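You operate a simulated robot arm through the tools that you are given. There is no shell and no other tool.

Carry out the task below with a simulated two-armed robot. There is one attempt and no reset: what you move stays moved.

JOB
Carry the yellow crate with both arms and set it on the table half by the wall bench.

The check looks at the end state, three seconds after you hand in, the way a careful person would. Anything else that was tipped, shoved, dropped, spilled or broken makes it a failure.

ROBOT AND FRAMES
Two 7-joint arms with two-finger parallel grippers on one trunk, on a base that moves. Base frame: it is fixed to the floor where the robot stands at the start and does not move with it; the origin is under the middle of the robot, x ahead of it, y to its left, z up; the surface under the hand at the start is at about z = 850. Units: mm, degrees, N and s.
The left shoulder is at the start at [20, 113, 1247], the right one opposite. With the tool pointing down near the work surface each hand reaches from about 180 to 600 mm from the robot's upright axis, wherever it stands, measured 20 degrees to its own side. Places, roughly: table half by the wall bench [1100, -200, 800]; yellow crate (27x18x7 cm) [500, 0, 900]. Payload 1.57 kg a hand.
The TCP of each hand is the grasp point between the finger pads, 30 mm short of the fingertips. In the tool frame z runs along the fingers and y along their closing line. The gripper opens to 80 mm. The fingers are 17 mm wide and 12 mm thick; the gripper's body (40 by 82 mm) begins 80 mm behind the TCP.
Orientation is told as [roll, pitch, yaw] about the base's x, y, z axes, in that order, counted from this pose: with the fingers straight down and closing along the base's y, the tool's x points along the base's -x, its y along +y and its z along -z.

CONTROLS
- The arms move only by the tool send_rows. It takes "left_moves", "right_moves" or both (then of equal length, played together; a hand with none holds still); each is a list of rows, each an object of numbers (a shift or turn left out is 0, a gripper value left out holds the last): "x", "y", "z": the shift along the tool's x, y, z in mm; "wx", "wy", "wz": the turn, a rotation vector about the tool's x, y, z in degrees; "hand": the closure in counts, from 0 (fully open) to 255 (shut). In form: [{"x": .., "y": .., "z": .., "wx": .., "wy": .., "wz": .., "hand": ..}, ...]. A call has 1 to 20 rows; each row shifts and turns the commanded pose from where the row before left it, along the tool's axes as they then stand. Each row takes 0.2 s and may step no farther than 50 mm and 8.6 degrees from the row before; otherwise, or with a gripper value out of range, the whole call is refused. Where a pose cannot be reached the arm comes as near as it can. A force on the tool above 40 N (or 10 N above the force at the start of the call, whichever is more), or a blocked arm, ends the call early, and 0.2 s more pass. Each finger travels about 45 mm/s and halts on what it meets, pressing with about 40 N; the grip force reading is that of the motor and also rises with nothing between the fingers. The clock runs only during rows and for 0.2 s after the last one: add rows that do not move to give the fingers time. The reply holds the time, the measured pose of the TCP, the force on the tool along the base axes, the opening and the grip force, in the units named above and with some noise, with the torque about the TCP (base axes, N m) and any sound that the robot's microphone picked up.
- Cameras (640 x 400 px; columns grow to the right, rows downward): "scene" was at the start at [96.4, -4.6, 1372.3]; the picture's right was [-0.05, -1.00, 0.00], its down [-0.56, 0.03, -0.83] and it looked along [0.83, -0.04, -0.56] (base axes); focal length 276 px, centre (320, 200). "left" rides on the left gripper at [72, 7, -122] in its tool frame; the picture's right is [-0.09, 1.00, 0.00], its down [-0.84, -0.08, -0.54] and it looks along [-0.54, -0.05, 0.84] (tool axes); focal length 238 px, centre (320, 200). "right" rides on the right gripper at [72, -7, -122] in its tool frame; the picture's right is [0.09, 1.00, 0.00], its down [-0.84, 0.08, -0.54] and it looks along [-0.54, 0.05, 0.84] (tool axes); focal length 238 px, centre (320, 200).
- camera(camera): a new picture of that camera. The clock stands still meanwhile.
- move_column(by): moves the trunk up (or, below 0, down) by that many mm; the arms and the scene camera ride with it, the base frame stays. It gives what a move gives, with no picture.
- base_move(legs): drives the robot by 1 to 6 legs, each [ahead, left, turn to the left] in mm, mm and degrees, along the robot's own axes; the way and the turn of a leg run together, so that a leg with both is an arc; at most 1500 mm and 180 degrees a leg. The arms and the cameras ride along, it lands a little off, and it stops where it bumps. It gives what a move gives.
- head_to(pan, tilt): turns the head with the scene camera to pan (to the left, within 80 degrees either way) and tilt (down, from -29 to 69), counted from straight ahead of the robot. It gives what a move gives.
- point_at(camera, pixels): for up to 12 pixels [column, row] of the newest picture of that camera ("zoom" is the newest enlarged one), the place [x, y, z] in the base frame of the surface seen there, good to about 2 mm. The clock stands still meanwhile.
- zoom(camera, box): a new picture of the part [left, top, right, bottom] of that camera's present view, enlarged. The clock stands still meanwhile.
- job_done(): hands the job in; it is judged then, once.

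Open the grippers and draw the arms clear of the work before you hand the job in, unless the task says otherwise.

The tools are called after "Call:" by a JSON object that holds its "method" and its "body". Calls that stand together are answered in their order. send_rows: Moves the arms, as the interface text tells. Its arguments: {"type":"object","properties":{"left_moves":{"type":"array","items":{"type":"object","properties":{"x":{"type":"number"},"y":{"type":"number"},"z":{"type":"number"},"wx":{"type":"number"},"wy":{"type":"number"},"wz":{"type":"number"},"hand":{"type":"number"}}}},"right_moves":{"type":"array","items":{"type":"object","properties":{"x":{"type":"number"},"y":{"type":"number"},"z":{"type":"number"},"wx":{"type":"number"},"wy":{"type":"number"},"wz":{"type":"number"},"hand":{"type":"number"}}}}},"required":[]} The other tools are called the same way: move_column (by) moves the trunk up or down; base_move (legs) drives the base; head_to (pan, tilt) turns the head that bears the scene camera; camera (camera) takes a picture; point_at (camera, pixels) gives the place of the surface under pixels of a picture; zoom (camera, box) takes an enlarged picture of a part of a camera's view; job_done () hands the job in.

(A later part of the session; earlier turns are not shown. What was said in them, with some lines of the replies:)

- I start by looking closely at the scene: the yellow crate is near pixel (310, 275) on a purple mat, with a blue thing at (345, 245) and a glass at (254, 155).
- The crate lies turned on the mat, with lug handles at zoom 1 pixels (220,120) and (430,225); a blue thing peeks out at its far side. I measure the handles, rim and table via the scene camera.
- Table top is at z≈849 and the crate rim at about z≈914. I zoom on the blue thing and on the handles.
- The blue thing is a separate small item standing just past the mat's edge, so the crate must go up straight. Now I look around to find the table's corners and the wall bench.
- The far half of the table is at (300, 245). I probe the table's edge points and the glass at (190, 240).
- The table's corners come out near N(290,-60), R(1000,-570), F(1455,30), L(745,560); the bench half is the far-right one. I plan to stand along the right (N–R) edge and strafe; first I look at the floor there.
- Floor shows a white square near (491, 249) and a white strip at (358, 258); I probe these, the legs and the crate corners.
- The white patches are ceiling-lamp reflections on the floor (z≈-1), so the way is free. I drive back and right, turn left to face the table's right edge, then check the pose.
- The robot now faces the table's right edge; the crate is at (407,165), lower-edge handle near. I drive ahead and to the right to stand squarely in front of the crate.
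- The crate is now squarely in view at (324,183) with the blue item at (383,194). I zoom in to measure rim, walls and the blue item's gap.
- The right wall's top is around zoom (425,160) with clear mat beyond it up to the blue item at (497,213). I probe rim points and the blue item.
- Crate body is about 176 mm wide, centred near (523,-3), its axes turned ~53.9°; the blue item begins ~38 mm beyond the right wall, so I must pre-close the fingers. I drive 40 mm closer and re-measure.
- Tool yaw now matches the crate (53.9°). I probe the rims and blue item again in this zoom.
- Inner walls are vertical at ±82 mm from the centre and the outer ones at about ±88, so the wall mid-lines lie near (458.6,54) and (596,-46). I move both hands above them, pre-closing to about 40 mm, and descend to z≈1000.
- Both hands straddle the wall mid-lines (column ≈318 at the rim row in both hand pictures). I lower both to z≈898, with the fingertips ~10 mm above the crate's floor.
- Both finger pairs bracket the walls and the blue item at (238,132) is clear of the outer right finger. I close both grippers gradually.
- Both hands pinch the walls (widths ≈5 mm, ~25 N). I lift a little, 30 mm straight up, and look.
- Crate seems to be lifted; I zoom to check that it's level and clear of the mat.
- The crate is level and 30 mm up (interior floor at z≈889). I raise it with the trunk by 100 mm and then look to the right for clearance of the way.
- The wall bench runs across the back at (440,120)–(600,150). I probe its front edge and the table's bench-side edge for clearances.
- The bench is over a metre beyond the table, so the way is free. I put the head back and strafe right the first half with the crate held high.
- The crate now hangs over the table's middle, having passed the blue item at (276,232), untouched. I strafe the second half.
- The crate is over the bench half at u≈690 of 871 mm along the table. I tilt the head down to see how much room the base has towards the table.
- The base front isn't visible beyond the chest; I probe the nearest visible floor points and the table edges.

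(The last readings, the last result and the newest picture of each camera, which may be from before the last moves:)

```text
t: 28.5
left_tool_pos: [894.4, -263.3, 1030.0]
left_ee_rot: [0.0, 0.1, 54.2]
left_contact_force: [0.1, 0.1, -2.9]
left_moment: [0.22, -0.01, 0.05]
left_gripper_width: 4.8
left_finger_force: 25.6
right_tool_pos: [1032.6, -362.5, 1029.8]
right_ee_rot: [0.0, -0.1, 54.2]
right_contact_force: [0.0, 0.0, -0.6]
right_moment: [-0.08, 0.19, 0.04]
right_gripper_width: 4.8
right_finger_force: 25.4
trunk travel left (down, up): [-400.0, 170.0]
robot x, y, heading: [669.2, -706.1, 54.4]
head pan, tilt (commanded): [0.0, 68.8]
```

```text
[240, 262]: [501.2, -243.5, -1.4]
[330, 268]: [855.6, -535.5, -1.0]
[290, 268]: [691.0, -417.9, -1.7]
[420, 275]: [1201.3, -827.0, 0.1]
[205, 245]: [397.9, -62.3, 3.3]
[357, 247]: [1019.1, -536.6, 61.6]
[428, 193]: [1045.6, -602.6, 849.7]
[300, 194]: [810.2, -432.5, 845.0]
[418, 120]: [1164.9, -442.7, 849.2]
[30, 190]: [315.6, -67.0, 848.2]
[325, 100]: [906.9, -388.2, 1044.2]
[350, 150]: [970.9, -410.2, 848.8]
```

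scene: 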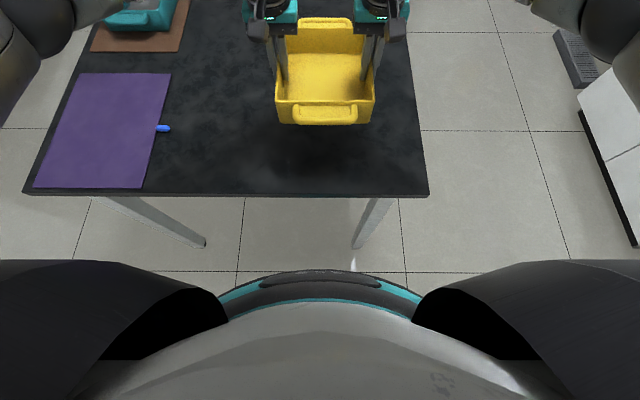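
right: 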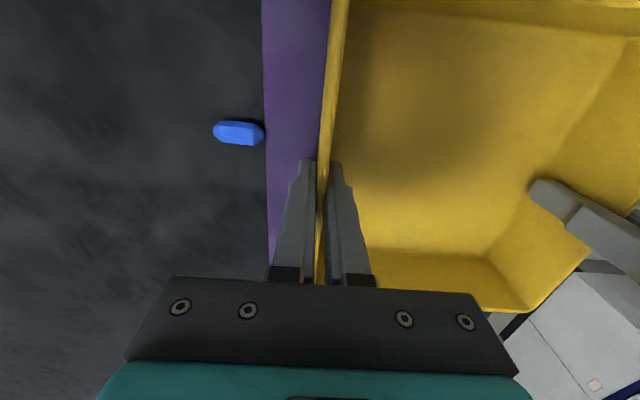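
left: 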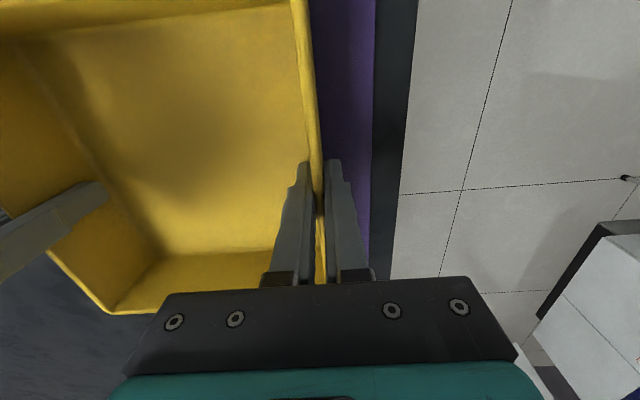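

The base front lies less than 246 mm ahead while the edge is ~309 mm away, so 50 mm ahead is safe. I drive that, then extend both arms 60 mm forward over the bench half.

Call:
{"method": "base_move", "body": {"legs": [[50, 0, 0]]}}

Call:
{"method": "send_rows", "body": {"left_moves": [{"x": -8}, {"x": -14}, {"x": -16}, {"x": -14}, {"x": -8}, {}, {}], "right_moves": [{"x": -8}, {"x": -14}, {"x": -16}, {"x": -14}, {"x": -8}, {}, {}]}}

Call:
{"method": "head_to", "body": {"pan": 0, "tilt": 50}}

Call:
{"method": "camera", "body": {"camera": "scene"}}

```text
t: 29.4
left_tool_pos: [923.8, -221.2, 1029.1]
left_ee_rot: [0.0, 0.1, 54.2]
left_contact_force: [0.3, 0.1, -3.1]
left_moment: [0.2, 0.13, 0.05]
left_gripper_width: 4.9
left_finger_force: 24.6
right_tool_pos: [1061.3, -322.4, 1029.4]
right_ee_rot: [0.1, 0.0, 54.2]
right_contact_force: [-0.3, -0.4, -0.3]
right_moment: [-0.03, 0.16, 0.06]
right_gripper_width: 4.8
right_finger_force: 25.5
trunk travel left (down, up): [-400.0, 170.0]
robot x, y, heading: [696.6, -667.0, 54.3]
head pan, tilt (commanded): [0.0, 68.8]
```

```text
t: 31.0
left_tool_pos: [956.7, -176.7, 1031.0]
left_ee_rot: [-0.1, -0.1, 54.1]
left_contact_force: [6.4, -1.2, -4.2]
left_moment: [0.33, 0.27, 0.26]
left_gripper_width: 4.8
left_finger_force: 24.7
right_tool_pos: [1096.4, -274.5, 1031.4]
right_ee_rot: [0.1, 0.0, 54.3]
right_contact_force: [-6.2, 1.1, 1.3]
right_moment: [-0.05, 0.07, 0.2]
right_gripper_width: 4.8
right_finger_force: 24.6
trunk travel left (down, up): [-400.0, 170.0]
robot x, y, heading: [692.9, -666.1, 54.1]
head pan, tilt (commanded): [0.0, 68.8]
```

```text
t: 31.9
left_tool_pos: [958.4, -174.7, 1030.5]
left_ee_rot: [0.0, 0.0, 54.0]
left_contact_force: [8.2, -3.0, -3.6]
left_moment: [0.33, 0.26, 0.26]
left_gripper_width: 5.1
left_finger_force: 24.9
right_tool_pos: [1096.6, -273.7, 1031.2]
right_ee_rot: [0.1, -0.1, 54.3]
right_contact_force: [-8.7, 2.8, 1.1]
right_moment: [-0.07, 0.07, 0.18]
right_gripper_width: 4.7
right_finger_force: 25.0
trunk travel left (down, up): [-400.0, 170.0]
robot x, y, heading: [697.1, -668.0, 54.4]
head pan, tilt (commanded): [0.0, 50.0]
```

```text
taken
```

scene: 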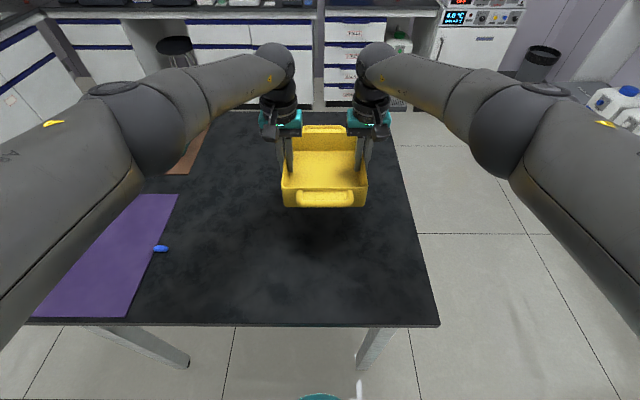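

The crate hangs over the middle of the bench half. I lower the trunk by 100 mm and check the crate's level and what lies beneath.

Call:
{"method": "move_column", "body": {"by": -100}}

Call:
{"method": "zoom", "body": {"camera": "scene", "box": [230, 90, 430, 250]}}

```text
t: 33.2
left_tool_pos: [958.3, -175.5, 929.9]
left_ee_rot: [0.0, 0.0, 54.0]
left_contact_force: [11.2, -4.4, -4.0]
left_moment: [0.24, 0.28, 0.27]
left_gripper_width: 4.9
left_finger_force: 25.3
right_tool_pos: [1095.6, -274.2, 932.5]
right_ee_rot: [0.0, 0.0, 54.3]
right_contact_force: [-10.8, 4.6, -0.3]
right_moment: [-0.02, 0.0, 0.19]
right_gripper_width: 4.8
right_finger_force: 25.0
trunk travel left (down, up): [-300.0, 270.0]
robot x, y, heading: [693.7, -668.2, 54.1]
head pan, tilt (commanded): [0.0, 50.0]
```

```text
2.50 times, centred on (330, 170) of scene
```

zoom: 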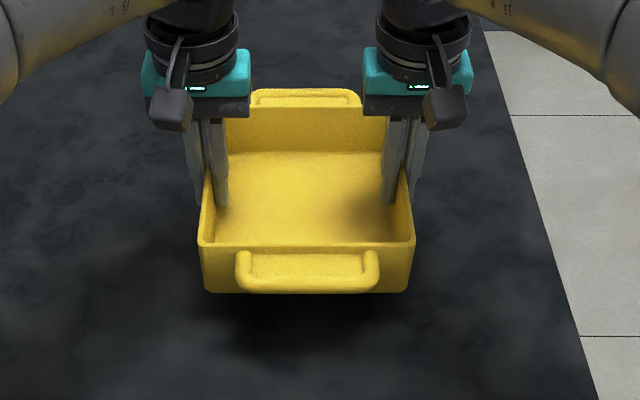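

The crate looks level above bare table. I probe the rim and floor heights before lowering.

Call:
{"method": "point_at", "body": {"camera": "zoom", "pixels": [[201, 244], [411, 243], [306, 247], [306, 105], [260, 170], [350, 170], [260, 235], [350, 235], [308, 345], [208, 287], [405, 287], [306, 290]]}}

```text
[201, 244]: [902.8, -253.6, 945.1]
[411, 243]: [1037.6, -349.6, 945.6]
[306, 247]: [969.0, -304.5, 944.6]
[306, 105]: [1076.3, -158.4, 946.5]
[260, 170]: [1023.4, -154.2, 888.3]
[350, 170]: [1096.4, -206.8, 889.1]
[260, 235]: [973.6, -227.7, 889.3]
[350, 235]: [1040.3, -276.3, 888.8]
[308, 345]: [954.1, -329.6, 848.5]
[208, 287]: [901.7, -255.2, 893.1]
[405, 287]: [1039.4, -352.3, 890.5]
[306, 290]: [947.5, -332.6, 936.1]
```

The crate is level (floor 888–889), its bottom ~35 mm above the table. I lower 32 mm, relaxing the slight sideways strain, and then feel for contact.

Call:
{"method": "send_rows", "body": {"left_moves": [{"z": 8, "y": -0.3}, {"z": 10, "y": -0.3}, {"z": 8}, {"z": 4}, {"z": 2}, {}], "right_moves": [{"z": 8, "y": 0.3}, {"z": 10, "y": 0.3}, {"z": 8}, {"z": 4}, {"z": 2}, {}]}}

```text
t: 34.6
left_tool_pos: [957.6, -175.2, 898.4]
left_ee_rot: [0.0, 0.0, 54.2]
left_contact_force: [8.3, -2.5, -1.0]
left_moment: [-0.23, 0.15, 0.27]
left_gripper_width: 4.7
left_finger_force: 25.4
right_tool_pos: [1097.2, -274.5, 898.2]
right_ee_rot: [0.1, 0.1, 54.2]
right_contact_force: [-8.8, 2.4, -2.1]
right_moment: [0.22, -0.21, 0.2]
right_gripper_width: 4.9
right_finger_force: 25.1
trunk travel left (down, up): [-300.0, 270.0]
robot x, y, heading: [698.1, -668.1, 54.2]
head pan, tilt (commanded): [0.0, 50.0]
```

Now at z≈898 with about 3 mm left to contact. I go on in small steps, watching the vertical force.

Call:
{"method": "send_rows", "body": {"left_moves": [{"z": 1}, {"z": 1}, {"z": 0.5}, {}], "right_moves": [{"z": 1}, {"z": 1}, {"z": 0.5}, {}]}}

Call:
{"method": "zoom", "body": {"camera": "scene", "box": [230, 90, 430, 250]}}

Call:
{"method": "point_at", "body": {"camera": "zoom", "pixels": [[260, 185], [350, 185], [260, 235], [350, 235]]}}

```text
t: 35.6
left_tool_pos: [958.7, -174.4, 897.0]
left_ee_rot: [0.1, 0.0, 54.2]
left_contact_force: [8.3, -4.0, -2.2]
left_moment: [0.24, 0.03, 0.25]
left_gripper_width: 4.8
left_finger_force: 25.3
right_tool_pos: [1095.9, -274.3, 897.6]
right_ee_rot: [0.2, 0.0, 54.2]
right_contact_force: [-8.7, 3.6, 0.9]
right_moment: [-0.14, 0.05, 0.12]
right_gripper_width: 4.6
right_finger_force: 24.7
trunk travel left (down, up): [-300.0, 270.0]
robot x, y, heading: [696.6, -664.8, 54.3]
head pan, tilt (commanded): [0.0, 50.0]
```

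```text
2.50 times, centred on (330, 170) of scene
```

zoom: 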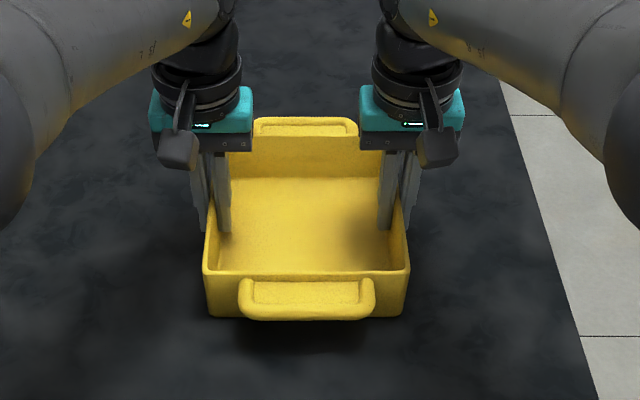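

```text
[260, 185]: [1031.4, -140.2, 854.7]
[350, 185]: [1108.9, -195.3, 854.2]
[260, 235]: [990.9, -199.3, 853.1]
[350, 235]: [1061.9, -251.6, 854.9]
```

The inner floor is now at ~854, which matches the crate resting on the table; the weight has nearly left the hands. I press 1 mm more to make sure.

Call:
{"method": "send_rows", "body": {"left_moves": [{"z": 0.5}, {"z": 0.7}, {}], "right_moves": [{"z": 0.5}, {"z": 0.7}, {}]}}

```text
t: 36.4
left_tool_pos: [958.8, -175.7, 895.0]
left_ee_rot: [0.0, 0.0, 54.2]
left_contact_force: [8.3, -2.1, 2.9]
left_moment: [-0.42, 0.32, 0.28]
left_gripper_width: 4.8
left_finger_force: 25.3
right_tool_pos: [1096.4, -273.6, 896.7]
right_ee_rot: [0.1, -0.1, 54.2]
right_contact_force: [-9.5, 2.1, 7.9]
right_moment: [-0.69, 0.31, 0.29]
right_gripper_width: 5.0
right_finger_force: 25.6
trunk travel left (down, up): [-300.0, 270.0]
robot x, y, heading: [695.7, -668.7, 54.2]
head pan, tilt (commanded): [0.0, 50.0]
```

Both hands now feel the table pushing back (+3, +8 N), so the crate is down. I open both grippers to about 40 mm.

Call:
{"method": "send_rows", "body": {"left_moves": [{"hand": 230}, {"hand": 200}, {"hand": 160}, {"hand": 127}, {}, {}], "right_moves": [{"hand": 230}, {"hand": 200}, {"hand": 160}, {"hand": 127}, {}, {}]}}

Call:
{"method": "camera", "body": {"camera": "left"}}

Call:
{"method": "camera", "body": {"camera": "right"}}

```text
t: 37.8
left_tool_pos: [958.5, -175.4, 894.0]
left_ee_rot: [0.0, 0.0, 54.1]
left_contact_force: [0.5, 0.2, 0.0]
left_moment: [0.0, -0.01, 0.03]
left_gripper_width: 40.2
left_finger_force: 0.1
right_tool_pos: [1097.7, -273.6, 896.7]
right_ee_rot: [0.0, 0.0, 54.3]
right_contact_force: [0.2, 1.0, 0.0]
right_moment: [0.02, 0.01, 0.0]
right_gripper_width: 40.2
right_finger_force: 0.0
trunk travel left (down, up): [-300.0, 270.0]
robot x, y, heading: [697.3, -668.3, 54.0]
head pan, tilt (commanded): [0.0, 50.0]
```

```text
taken
```

left: 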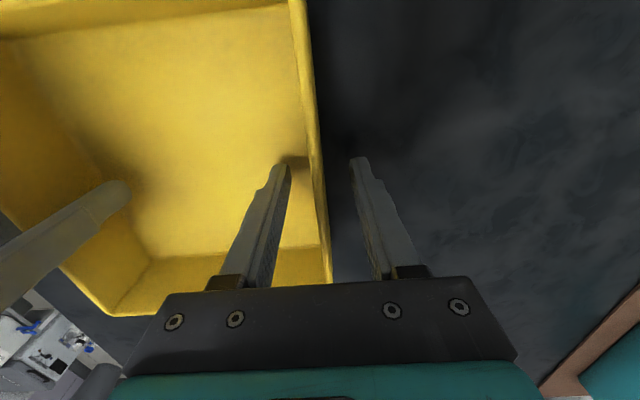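

```text
taken
```

right: 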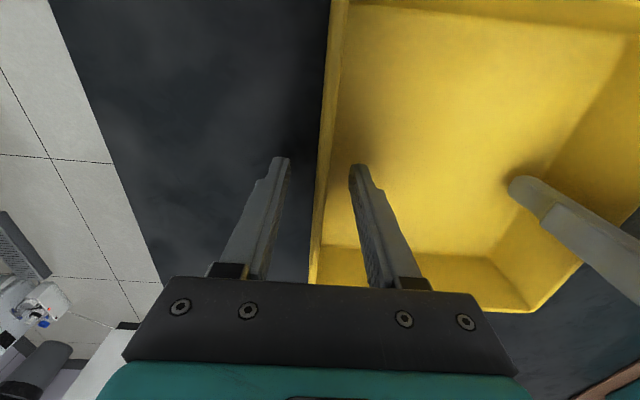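

Both fingers are clear of the walls on either side with no load. I raise both hands straight up about 200 mm.

Call:
{"method": "send_rows", "body": {"left_moves": [{"z": -8}, {"z": -15}, {"z": -25}, {"z": -35}, {"z": -40}, {"z": -40}, {"z": -40}, {}], "right_moves": [{"z": -8}, {"z": -15}, {"z": -25}, {"z": -35}, {"z": -40}, {"z": -40}, {"z": -40}, {}]}}

Call:
{"method": "camera", "body": {"camera": "scene"}}

```text
t: 39.6
left_tool_pos: [959.9, -175.8, 1098.0]
left_ee_rot: [0.0, 0.0, 54.1]
left_contact_force: [0.2, 0.8, -0.6]
left_moment: [-0.03, -0.01, 0.03]
left_gripper_width: 40.2
left_finger_force: 0.0
right_tool_pos: [1097.2, -273.4, 1100.2]
right_ee_rot: [0.1, 0.0, 54.2]
right_contact_force: [0.2, 0.2, 0.5]
right_moment: [-0.01, 0.05, -0.02]
right_gripper_width: 40.2
right_finger_force: 0.1
trunk travel left (down, up): [-300.0, 270.0]
robot x, y, heading: [701.3, -670.4, 54.4]
head pan, tilt (commanded): [0.0, 50.0]
```

```text
taken
```

scene: 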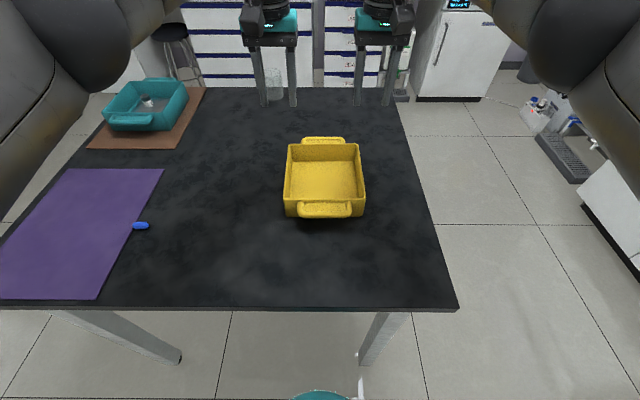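

The crate stands on the bench half, free of the hands. I open the grippers fully, draw the arms back and up, and back the base away a bit.

Call:
{"method": "send_rows", "body": {"left_moves": [{"z": -20, "hand": 0}, {"x": 20, "y": 20, "z": -20}, {"x": 25, "y": 25, "z": -20}, {"x": 25, "y": 25, "z": -20}, {"x": 20, "y": 20}, {}], "right_moves": [{"z": -20, "hand": 0}, {"x": 20, "y": -20, "z": -20}, {"x": 25, "y": -25, "z": -20}, {"x": 25, "y": -25, "z": -20}, {"x": 20, "y": -20}, {}]}}

Call:
{"method": "base_move", "body": {"legs": [[-200, 0, 0]]}}

Call:
{"method": "head_to", "body": {"pan": 0, "tilt": 38}}

Call:
{"method": "camera", "body": {"camera": "scene"}}

```text
t: 41.0
left_tool_pos: [835.5, -194.2, 1176.8]
left_ee_rot: [-0.1, 0.0, 54.2]
left_contact_force: [0.3, 0.3, -0.4]
left_moment: [0.01, 0.0, 0.01]
left_gripper_width: 79.7
left_finger_force: 0.1
right_tool_pos: [1113.7, -401.4, 1178.7]
right_ee_rot: [0.1, -0.1, 54.3]
right_contact_force: [0.1, 0.1, 0.0]
right_moment: [0.0, 0.0, -0.02]
right_gripper_width: 80.0
right_finger_force: 0.1
trunk travel left (down, up): [-300.0, 270.0]
robot x, y, heading: [699.1, -667.2, 54.1]
head pan, tilt (commanded): [0.0, 50.0]
```

```text
t: 42.6
left_tool_pos: [715.8, -358.4, 1176.5]
left_ee_rot: [0.1, 0.0, 54.3]
left_contact_force: [-0.2, 0.5, 0.3]
left_moment: [0.02, 0.03, 0.01]
left_gripper_width: 79.7
left_finger_force: 0.0
right_tool_pos: [995.4, -563.8, 1179.9]
right_ee_rot: [0.1, -0.1, 54.3]
right_contact_force: [-0.1, -0.8, -0.4]
right_moment: [0.04, -0.01, -0.02]
right_gripper_width: 79.9
right_finger_force: 0.0
trunk travel left (down, up): [-300.0, 270.0]
robot x, y, heading: [579.3, -829.9, 54.1]
head pan, tilt (commanded): [0.0, 50.0]
```

```text
t: 43.3
left_tool_pos: [717.6, -357.2, 1176.3]
left_ee_rot: [-0.1, 0.0, 54.3]
left_contact_force: [-0.3, 0.4, -0.5]
left_moment: [-0.05, 0.0, 0.04]
left_gripper_width: 80.1
left_finger_force: 0.1
right_tool_pos: [996.4, -564.2, 1178.7]
right_ee_rot: [0.0, 0.0, 54.3]
right_contact_force: [-0.4, 0.0, -0.7]
right_moment: [0.0, 0.0, 0.01]
right_gripper_width: 80.0
right_finger_force: 0.1
trunk travel left (down, up): [-300.0, 270.0]
robot x, y, heading: [581.1, -831.1, 54.2]
head pan, tilt (commanded): [0.0, 38.0]
```

```text
taken
```

scene: 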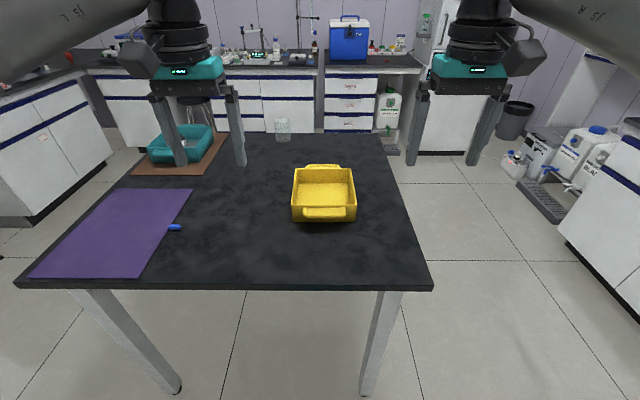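

All looks calm: crate at (324,192), teal crate, glass at (282,130) and blue item at (174,227) unchanged. I verify with final measurements.

Call:
{"method": "zoom", "body": {"camera": "scene", "box": [250, 110, 450, 300]}}

Call:
{"method": "point_at", "body": {"camera": "scene", "pixels": [[295, 207], [353, 206], [324, 190], [310, 190], [340, 190], [174, 226], [282, 139], [432, 288], [381, 137], [22, 284]]}}

```text
2.11 times, centred on (350, 205) of scene
```

zoom: 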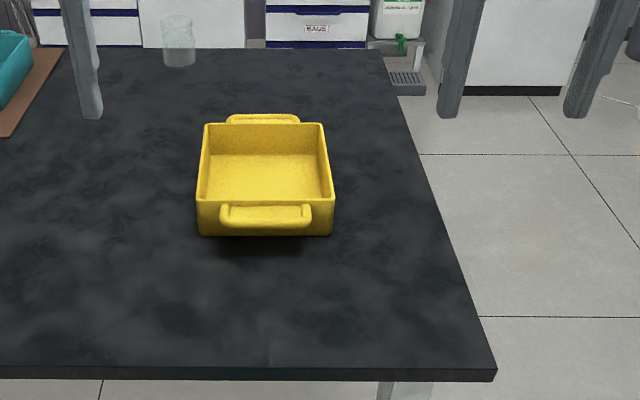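

```text
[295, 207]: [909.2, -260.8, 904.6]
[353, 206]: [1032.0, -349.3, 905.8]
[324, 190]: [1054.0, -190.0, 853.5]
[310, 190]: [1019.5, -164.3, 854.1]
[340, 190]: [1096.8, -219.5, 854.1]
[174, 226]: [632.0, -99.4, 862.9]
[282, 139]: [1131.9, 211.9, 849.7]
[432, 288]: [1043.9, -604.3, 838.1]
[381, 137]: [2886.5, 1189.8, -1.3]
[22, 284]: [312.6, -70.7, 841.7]
```

The crate sits level and whole on the bench half (inner floor z≈854, centre about [1022,-231]), the blue item is still at [632,-99], and both grippers are open and clear. I hand the job in.

Call:
{"method": "job_done", "body": {}}

```text
The job is handed in.
```

The yellow crate is on the table half by the wall bench, carried there with both arms, and I've handed the job in. No verdict has come back yet.

- **Crate:** it sits flat and level on the bare table, centred at about [1022, -231]. That is about 80 mm from the rough spot you gave, and all of it is inside that half.
- **How I held it:** I gripped the two long walls rather than the lug handles. Standing at the table's right edge, that let me strafe straight across with the crate raised.
- **Everything else:** the small blue item beside the purple mat measures the same as before. The teal crate and the glass look undisturbed in the last picture.
- **Robot:** both grippers are fully open, the arms are drawn back and up, and the base has backed about 200 mm away from the table.
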